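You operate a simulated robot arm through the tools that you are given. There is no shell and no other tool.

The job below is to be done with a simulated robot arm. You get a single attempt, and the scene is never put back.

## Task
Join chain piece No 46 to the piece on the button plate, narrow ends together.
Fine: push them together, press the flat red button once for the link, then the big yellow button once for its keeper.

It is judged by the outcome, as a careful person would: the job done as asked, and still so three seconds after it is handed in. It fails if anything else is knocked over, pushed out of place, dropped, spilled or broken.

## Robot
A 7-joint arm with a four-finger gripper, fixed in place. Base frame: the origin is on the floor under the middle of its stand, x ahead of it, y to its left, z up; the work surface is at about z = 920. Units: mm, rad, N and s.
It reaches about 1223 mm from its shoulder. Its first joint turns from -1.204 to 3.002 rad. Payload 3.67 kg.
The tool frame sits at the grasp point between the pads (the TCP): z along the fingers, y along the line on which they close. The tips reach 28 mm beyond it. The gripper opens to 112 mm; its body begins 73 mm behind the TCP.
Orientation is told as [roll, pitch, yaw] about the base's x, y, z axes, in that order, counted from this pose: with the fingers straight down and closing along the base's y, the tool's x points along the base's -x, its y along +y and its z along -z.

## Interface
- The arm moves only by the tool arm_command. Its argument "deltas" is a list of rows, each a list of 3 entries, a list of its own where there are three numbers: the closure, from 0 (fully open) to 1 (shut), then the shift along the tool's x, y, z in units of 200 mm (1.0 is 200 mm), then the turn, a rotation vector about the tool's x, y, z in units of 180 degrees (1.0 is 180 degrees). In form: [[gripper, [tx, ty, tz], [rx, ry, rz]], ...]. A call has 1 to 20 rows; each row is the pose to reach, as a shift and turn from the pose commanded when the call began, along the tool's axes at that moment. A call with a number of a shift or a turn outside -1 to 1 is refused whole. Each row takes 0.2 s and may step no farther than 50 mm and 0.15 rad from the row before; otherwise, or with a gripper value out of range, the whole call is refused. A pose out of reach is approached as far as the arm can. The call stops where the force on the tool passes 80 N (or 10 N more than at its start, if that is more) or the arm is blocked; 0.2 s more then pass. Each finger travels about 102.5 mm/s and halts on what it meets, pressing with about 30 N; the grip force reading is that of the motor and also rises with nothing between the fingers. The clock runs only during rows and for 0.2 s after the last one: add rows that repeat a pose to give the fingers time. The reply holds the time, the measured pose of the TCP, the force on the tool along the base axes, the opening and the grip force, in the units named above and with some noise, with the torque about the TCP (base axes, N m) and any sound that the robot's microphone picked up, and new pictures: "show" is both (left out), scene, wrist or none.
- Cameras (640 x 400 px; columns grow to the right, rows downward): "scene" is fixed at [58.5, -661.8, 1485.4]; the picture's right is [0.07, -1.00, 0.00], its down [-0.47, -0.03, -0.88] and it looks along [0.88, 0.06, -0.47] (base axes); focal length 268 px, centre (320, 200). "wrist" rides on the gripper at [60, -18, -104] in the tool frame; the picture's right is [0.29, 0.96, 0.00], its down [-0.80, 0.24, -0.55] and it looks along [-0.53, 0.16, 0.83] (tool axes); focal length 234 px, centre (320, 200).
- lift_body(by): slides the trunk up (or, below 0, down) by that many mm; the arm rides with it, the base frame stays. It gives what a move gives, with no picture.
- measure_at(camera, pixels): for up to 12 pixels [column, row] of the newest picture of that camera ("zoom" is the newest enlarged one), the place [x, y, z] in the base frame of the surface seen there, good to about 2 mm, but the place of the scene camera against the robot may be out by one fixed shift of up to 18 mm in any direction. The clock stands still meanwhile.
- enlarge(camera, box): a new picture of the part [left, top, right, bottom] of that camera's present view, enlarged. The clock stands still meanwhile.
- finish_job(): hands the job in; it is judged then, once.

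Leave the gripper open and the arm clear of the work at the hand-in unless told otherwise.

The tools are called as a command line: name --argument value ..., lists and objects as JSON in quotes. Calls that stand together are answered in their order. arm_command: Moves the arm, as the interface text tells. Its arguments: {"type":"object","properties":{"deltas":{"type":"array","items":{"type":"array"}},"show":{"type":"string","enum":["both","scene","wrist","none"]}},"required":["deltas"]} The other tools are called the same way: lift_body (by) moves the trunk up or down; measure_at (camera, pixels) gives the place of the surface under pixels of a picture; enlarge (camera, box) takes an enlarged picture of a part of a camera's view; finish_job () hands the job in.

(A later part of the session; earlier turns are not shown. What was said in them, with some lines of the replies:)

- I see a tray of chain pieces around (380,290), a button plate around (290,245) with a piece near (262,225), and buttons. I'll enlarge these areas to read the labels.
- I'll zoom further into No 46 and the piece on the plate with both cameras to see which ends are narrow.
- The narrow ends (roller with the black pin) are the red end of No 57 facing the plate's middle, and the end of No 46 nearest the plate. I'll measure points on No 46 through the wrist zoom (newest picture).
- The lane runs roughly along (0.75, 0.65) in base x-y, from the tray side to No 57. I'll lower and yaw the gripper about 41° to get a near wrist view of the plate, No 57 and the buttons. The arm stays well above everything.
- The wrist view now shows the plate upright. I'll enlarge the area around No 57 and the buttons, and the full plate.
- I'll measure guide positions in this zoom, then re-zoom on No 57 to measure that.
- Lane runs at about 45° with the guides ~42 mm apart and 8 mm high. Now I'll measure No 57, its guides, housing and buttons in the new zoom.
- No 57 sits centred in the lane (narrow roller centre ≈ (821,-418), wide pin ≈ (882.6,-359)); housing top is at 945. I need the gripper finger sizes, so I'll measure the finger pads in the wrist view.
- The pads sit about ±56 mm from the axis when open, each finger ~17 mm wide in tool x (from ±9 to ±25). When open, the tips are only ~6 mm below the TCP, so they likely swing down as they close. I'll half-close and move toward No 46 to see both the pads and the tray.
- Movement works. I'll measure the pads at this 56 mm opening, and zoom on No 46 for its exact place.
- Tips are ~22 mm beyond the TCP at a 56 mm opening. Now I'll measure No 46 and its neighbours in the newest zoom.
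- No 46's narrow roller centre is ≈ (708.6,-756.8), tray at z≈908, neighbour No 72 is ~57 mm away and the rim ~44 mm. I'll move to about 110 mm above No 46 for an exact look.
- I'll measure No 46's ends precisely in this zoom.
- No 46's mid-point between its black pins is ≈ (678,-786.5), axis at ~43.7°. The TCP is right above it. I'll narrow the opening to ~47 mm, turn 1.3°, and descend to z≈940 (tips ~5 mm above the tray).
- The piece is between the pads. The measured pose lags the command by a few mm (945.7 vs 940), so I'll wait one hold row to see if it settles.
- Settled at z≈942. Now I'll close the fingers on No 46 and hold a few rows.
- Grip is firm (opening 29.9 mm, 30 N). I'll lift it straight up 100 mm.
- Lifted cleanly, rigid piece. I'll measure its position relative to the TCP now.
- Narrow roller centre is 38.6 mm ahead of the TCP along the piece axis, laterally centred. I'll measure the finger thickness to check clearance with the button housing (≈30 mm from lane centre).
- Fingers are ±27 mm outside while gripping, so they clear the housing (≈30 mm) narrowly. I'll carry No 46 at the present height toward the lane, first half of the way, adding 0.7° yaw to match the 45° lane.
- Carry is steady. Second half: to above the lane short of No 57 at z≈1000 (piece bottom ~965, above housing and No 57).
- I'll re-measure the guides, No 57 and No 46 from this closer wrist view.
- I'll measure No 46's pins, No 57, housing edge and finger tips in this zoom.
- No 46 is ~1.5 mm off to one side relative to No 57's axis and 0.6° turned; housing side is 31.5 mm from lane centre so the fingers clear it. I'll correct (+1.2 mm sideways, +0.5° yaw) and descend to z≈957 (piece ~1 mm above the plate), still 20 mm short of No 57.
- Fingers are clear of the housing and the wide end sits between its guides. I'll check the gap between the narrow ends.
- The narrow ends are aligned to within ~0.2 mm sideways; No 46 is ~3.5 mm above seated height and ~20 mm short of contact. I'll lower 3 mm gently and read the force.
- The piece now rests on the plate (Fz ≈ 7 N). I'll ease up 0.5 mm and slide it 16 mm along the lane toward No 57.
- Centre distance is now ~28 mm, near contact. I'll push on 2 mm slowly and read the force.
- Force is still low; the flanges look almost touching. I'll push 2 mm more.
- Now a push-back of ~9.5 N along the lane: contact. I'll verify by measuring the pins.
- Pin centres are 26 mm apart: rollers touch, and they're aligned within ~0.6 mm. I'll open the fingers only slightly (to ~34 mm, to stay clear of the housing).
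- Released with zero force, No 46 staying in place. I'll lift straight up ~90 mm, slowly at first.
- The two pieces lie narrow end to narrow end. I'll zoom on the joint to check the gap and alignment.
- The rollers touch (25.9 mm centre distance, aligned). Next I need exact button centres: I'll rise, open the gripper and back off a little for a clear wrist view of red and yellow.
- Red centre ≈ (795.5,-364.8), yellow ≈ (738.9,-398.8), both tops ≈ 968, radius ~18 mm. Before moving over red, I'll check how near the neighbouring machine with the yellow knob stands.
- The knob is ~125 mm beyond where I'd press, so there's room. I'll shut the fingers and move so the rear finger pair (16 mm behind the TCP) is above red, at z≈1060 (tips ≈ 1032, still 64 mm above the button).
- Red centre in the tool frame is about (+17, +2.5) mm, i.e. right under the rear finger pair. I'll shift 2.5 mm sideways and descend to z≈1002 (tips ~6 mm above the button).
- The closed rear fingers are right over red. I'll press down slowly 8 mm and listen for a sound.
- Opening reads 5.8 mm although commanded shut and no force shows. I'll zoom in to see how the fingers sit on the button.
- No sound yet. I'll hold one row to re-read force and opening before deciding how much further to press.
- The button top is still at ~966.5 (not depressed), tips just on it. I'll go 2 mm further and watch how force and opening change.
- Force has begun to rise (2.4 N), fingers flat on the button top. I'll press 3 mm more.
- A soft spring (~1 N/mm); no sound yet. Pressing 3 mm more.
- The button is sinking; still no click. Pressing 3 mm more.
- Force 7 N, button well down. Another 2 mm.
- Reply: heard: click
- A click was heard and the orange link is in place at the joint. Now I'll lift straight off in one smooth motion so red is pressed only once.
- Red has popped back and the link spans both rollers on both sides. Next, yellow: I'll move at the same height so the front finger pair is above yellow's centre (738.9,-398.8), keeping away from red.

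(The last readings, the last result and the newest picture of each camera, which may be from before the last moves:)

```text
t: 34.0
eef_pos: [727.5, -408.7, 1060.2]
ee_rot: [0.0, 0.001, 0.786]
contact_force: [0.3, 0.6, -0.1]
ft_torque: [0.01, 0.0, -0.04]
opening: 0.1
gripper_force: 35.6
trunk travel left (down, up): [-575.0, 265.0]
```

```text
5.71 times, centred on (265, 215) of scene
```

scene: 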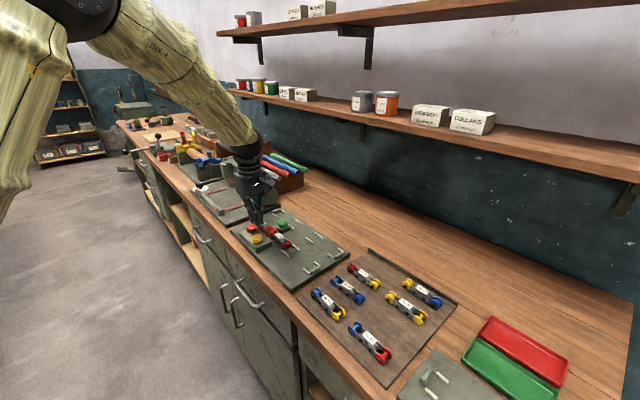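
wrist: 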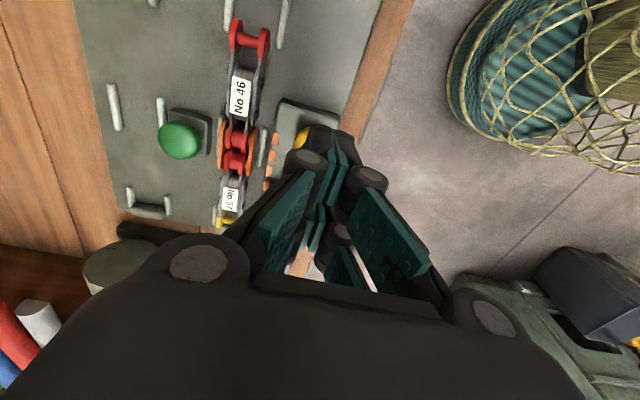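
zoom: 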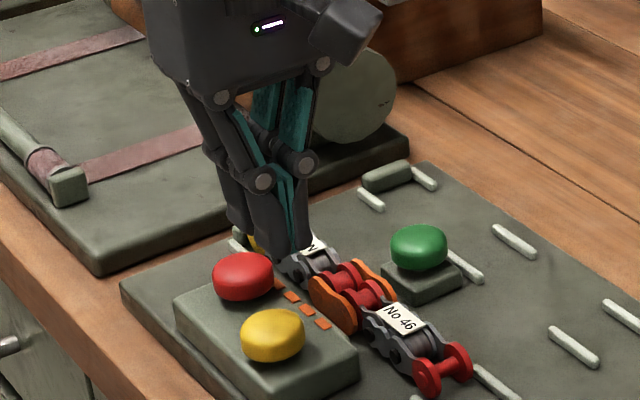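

Projection agrees: yellow is under the front finger pair (tool x −15, y −1). I'll trim 1 mm sideways and descend to z≈1000.

arm_command --deltas '[[1, [0, -0.005, 0.1], [0, 0, 0]], [1, [0, -0.005, 0.19], [0, 0, 0]], [1, [0, -0.005, 0.26], [0, 0, 0]], [1, [0, -0.005, 0.3], [0, 0, 0]], [1, [0, -0.005, 0.3], [0, 0, 0]], [1, [0, -0.005, 0.3], [0, 0, 0]]]'

enlarge --camera "scene" --box '[235, 200, 295, 250]'

enlarge --camera "wrist" --box '[230, 80, 410, 280]'

```text
t: 35.4
eef_pos: [727.7, -409.0, 1000.8]
ee_rot: [0.001, 0.001, 0.785]
contact_force: [0.2, 0.1, -0.1]
ft_torque: [-0.05, -0.01, 0.03]
opening: 0.0
gripper_force: 35.8
trunk travel left (down, up): [-575.0, 265.0]
```

scene: 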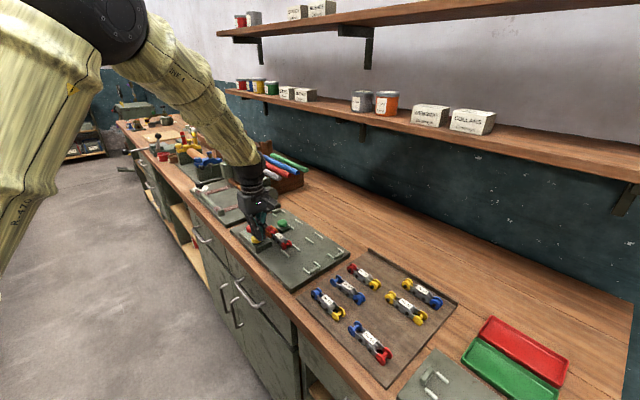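
wrist: 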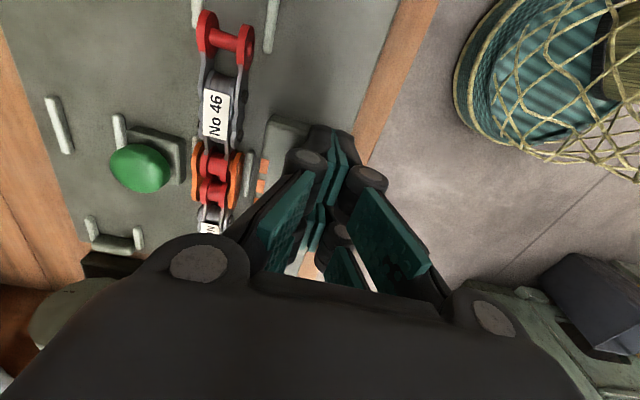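

```text
8.00 times, centred on (265, 225) of scene
```

zoom: 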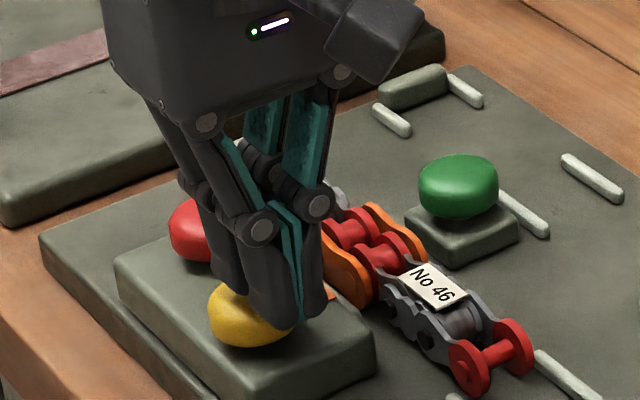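

```text
2.00 times, centred on (320, 180) of wrist
```

zoom: 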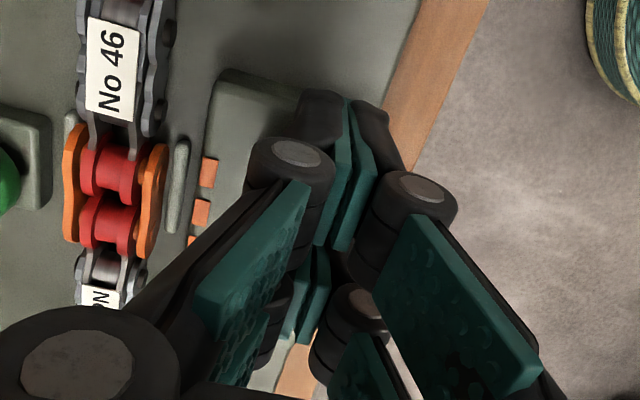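

Front fingers are over yellow, rear pair clear of it and red well away. Pressing down 14 mm slowly, to just before the depth where red clicked.

arm_command --deltas '[[1, [0, 0, 0.02], [0, 0, 0]], [1, [0, 0, 0.035], [0, 0, 0]], [1, [0, 0, 0.045], [0, 0, 0]], [1, [0, 0, 0.055], [0, 0, 0]], [1, [0, 0, 0.065], [0, 0, 0]], [1, [0, 0, 0.07], [0, 0, 0]], [1, [0, 0, 0.07], [0, 0, 0]]]' --show "scene"

enlarge --camera "scene" --box '[235, 200, 295, 250]'

```text
t: 37.0
eef_pos: [725.4, -408.1, 987.3]
ee_rot: [0.001, -0.001, 0.787]
contact_force: [-0.4, 2.3, 3.3]
ft_torque: [0.11, -0.04, 0.0]
opening: 6.2
gripper_force: 35.6
trunk travel left (down, up): [-575.0, 265.0]
```

scene: 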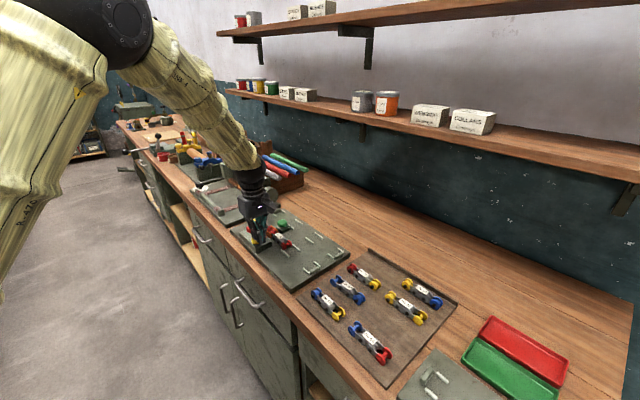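

```text
8.00 times, centred on (265, 225) of scene
```

zoom: 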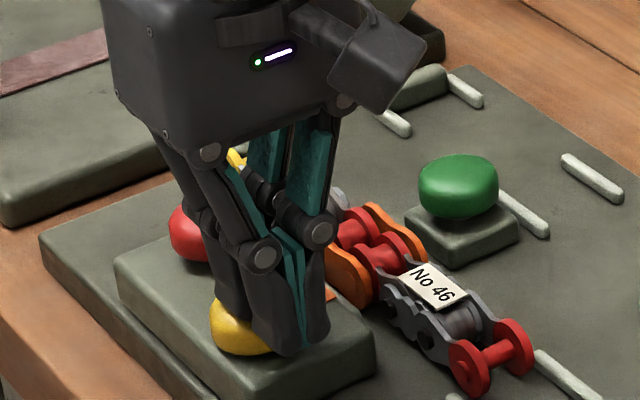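

Yellow is going down (3.3 N). I'll go on 4 mm more, slowly.

arm_command --deltas '[[1, [0, 0, 0.0075], [0, 0, 0]], [1, [0, 0, 0.015], [0, 0, 0]], [1, [0, 0, 0.02], [0, 0, 0]], [1, [0, 0, 0.02], [0, 0, 0]]]' --show "none"

```text
t: 38.0
eef_pos: [727.3, -408.6, 983.2]
ee_rot: [0.0, 0.0, 0.785]
contact_force: [-0.1, 2.3, 5.8]
ft_torque: [0.15, -0.1, 0.03]
opening: 6.0
gripper_force: 36.0
trunk travel left (down, up): [-575.0, 265.0]
```

5.8 N and no click yet; 2 mm more.

arm_command --deltas '[[1, [0, 0, 0.005], [0, 0, 0]], [1, [0, 0, 0.01], [0, 0, 0]], [1, [0, 0, 0.01], [0, 0, 0]]]' --show "none"

```text
t: 38.8
eef_pos: [727.9, -409.7, 981.7]
ee_rot: [0.0, 0.001, 0.785]
contact_force: [2.5, 0.8, 6.6]
ft_torque: [0.04, -0.1, 0.0]
opening: 6.0
gripper_force: 35.7
trunk travel left (down, up): [-575.0, 265.0]
```

Still rising smoothly (6.6 N); red clicked at z≈980. 2 mm more.

arm_command --deltas '[[1, [0, 0, 0.005], [0, 0, 0]], [1, [0, 0, 0.01], [0, 0, 0]], [1, [0, 0, 0.01], [0, 0, 0]]]' --show "scene"

enlarge --camera "scene" --box '[235, 200, 295, 250]'

```text
t: 39.6
eef_pos: [727.3, -409.7, 979.2]
ee_rot: [0.0, 0.0, 0.787]
contact_force: [0.8, -1.7, 7.1]
ft_torque: [0.07, -0.11, -0.02]
opening: 5.8
gripper_force: 35.2
trunk travel left (down, up): [-575.0, 265.0]
heard: click
```

scene: 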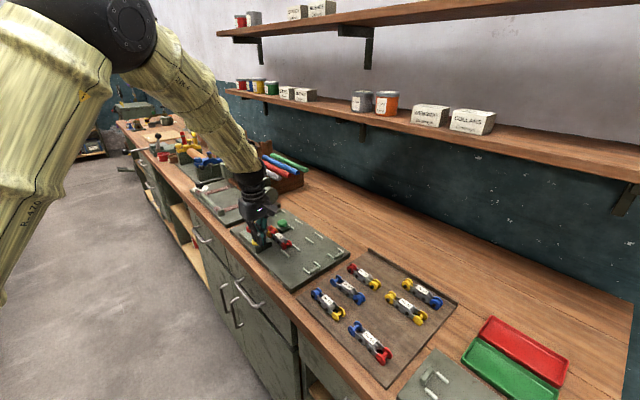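

```text
8.00 times, centred on (265, 225) of scene
```

zoom: 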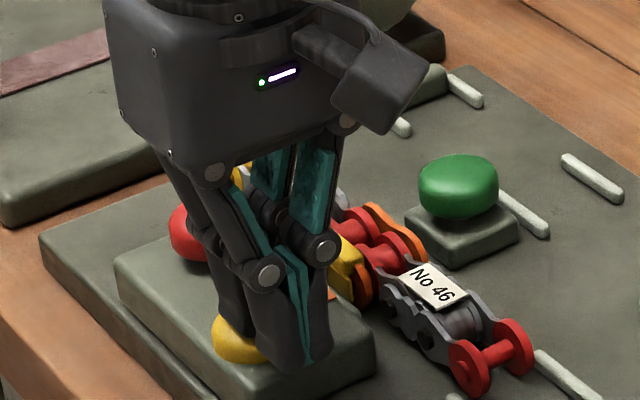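

A click, and a yellow keeper has appeared on the link. Now I'll lift straight off in one smooth motion, then check the joint.

arm_command --deltas '[[1, [0, 0, -0.06], [0, 0, 0]], [1, [0, 0, -0.15], [0, 0, 0]], [1, [0, 0, -0.3], [0, 0, 0]], [1, [0, 0, -0.5], [0, 0, 0]], [1, [0, 0, -0.7], [0, 0, 0]], [1, [0, 0, -0.7], [0, 0, 0]]]'

enlarge --camera "scene" --box '[235, 200, 300, 250]'

enlarge --camera "wrist" --box '[180, 20, 380, 220]'

```text
t: 41.0
eef_pos: [727.3, -408.1, 1116.8]
ee_rot: [0.001, 0.0, 0.786]
contact_force: [0.2, 0.2, 0.1]
ft_torque: [-0.01, 0.01, -0.01]
opening: 0.0
gripper_force: 35.6
trunk travel left (down, up): [-575.0, 265.0]
```

scene: 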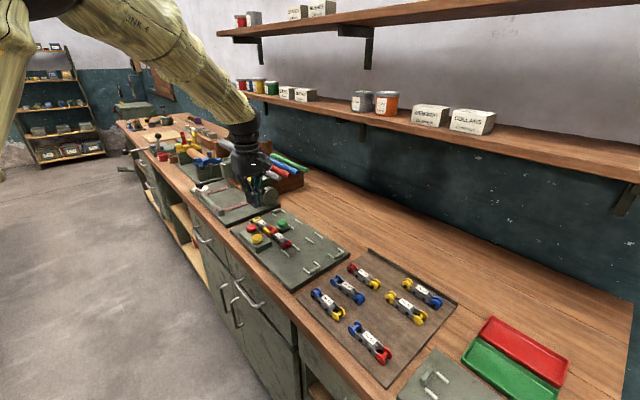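
wrist: 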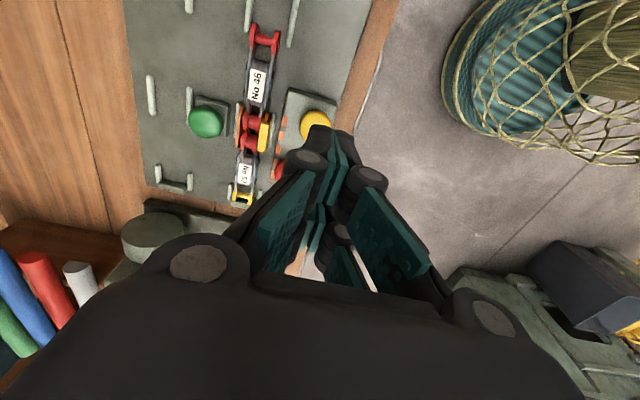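

```text
8.00 times, centred on (268, 225) of scene
```

zoom: 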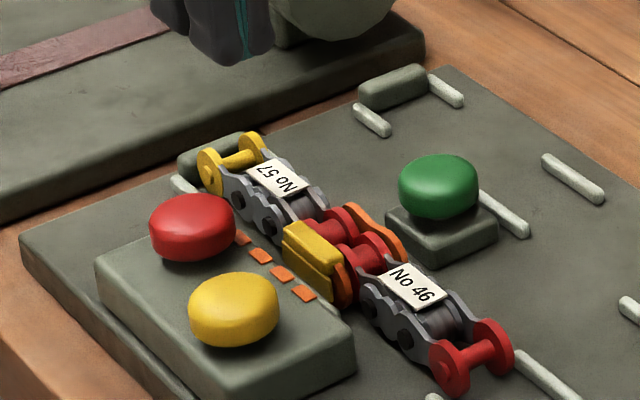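

```text
2.00 times, centred on (280, 120) of wrist
```

zoom: 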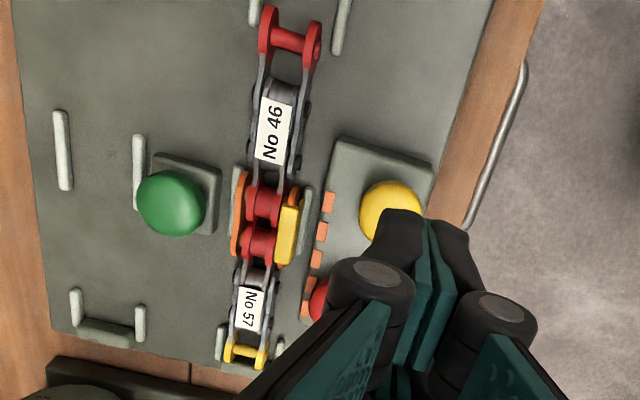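

The link and the yellow keeper are in place. I'll zoom on the joint once more, and then move the arm up and clear with the gripper open.

enlarge --camera "scene" --box '[258, 215, 290, 241]'

arm_command --deltas '[[1, [0.03, 0, -0.15], [0, 0, 0]], [0.8, [0.1, -0.05, -0.37], [0, 0, 0]], [0.5, [0.18, -0.1, -0.59], [0, 0, 0]], [0.2, [0.27, -0.15, -0.8], [0, 0, 0]], [0, [0.36, -0.2, -0.97], [0, 0, 0]], [0, [0.36, -0.2, -0.97], [0, 0, 0]], [0, [0.36, -0.2, -0.97], [0, 0, 0]]]'

```text
15.38 times, centred on (274, 228) of scene
```

zoom: 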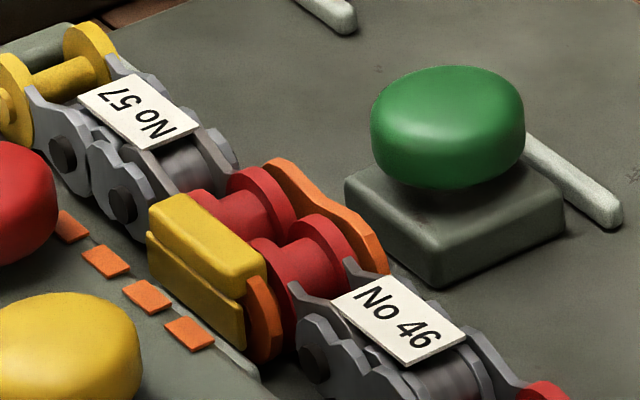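

```text
t: 42.6
eef_pos: [702.9, -490.3, 1313.2]
ee_rot: [0.001, 0.0, 0.786]
contact_force: [0.0, -0.3, 0.5]
ft_torque: [-0.02, 0.0, -0.01]
opening: 112.0
gripper_force: 0.0
trunk travel left (down, up): [-575.0, 265.0]
```

scene: 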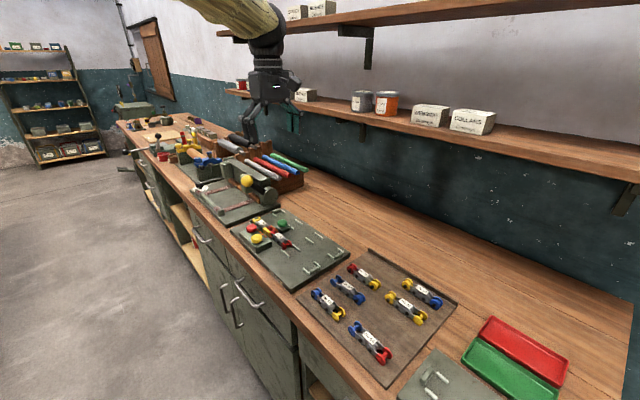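
wrist: 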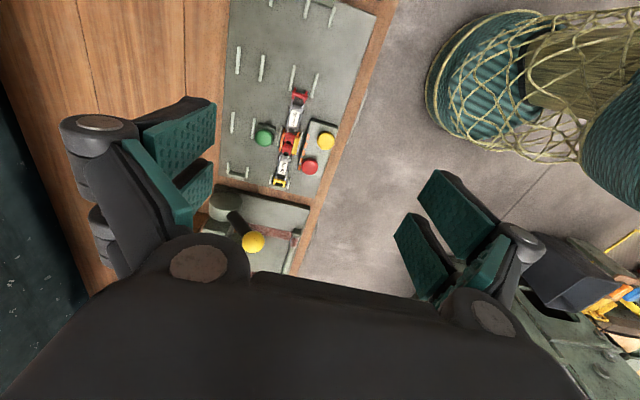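

The arm is clear with the gripper open. One last check that the tray and plate are undisturbed.

enlarge --camera "scene" --box '[225, 200, 465, 370]'

enlarge --camera "wrist" --box '[220, 70, 370, 210]'

```text
2.35 times, centred on (345, 285) of scene
```

zoom: 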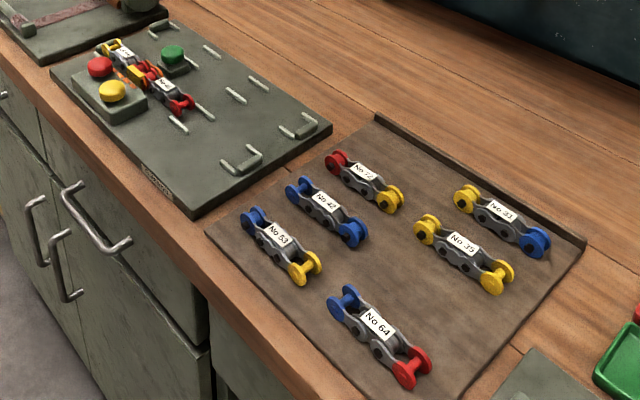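

```text
2.86 times, centred on (295, 140) of wrist
```

zoom: 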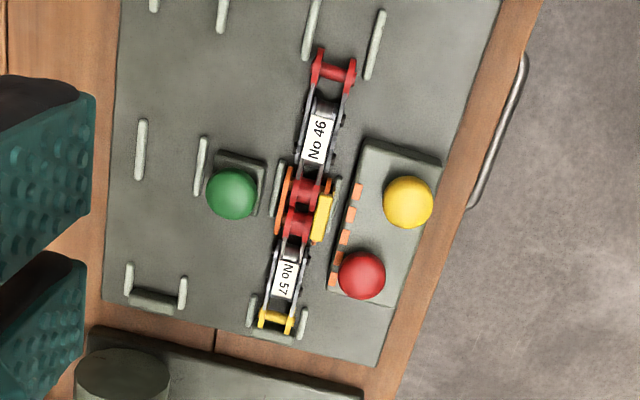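

No 46 and No 57 are joined at their narrow ends with the orange link and the yellow keeper. The other tray pieces are where they were, both buttons are back up, and the arm is clear with the gripper open. I'm handing the job in.

finish_job

```text
The job is handed in.
```

I joined No 46 to No 57, the piece on the button plate, narrow end to narrow end. The job is handed in.

- **Joint:** I slid No 46 along the lane until its narrow roller touched No 57's. The two lined up to within about 1 mm.
- **Buttons:** I pressed red once and then yellow once, and heard one click for each. Afterwards the orange link spanned both rollers and the yellow keeper sat on it.
- **Surroundings:** In the last pictures the other tray pieces were where they started, and both buttons had come back up. The arm was clear with the gripper open.
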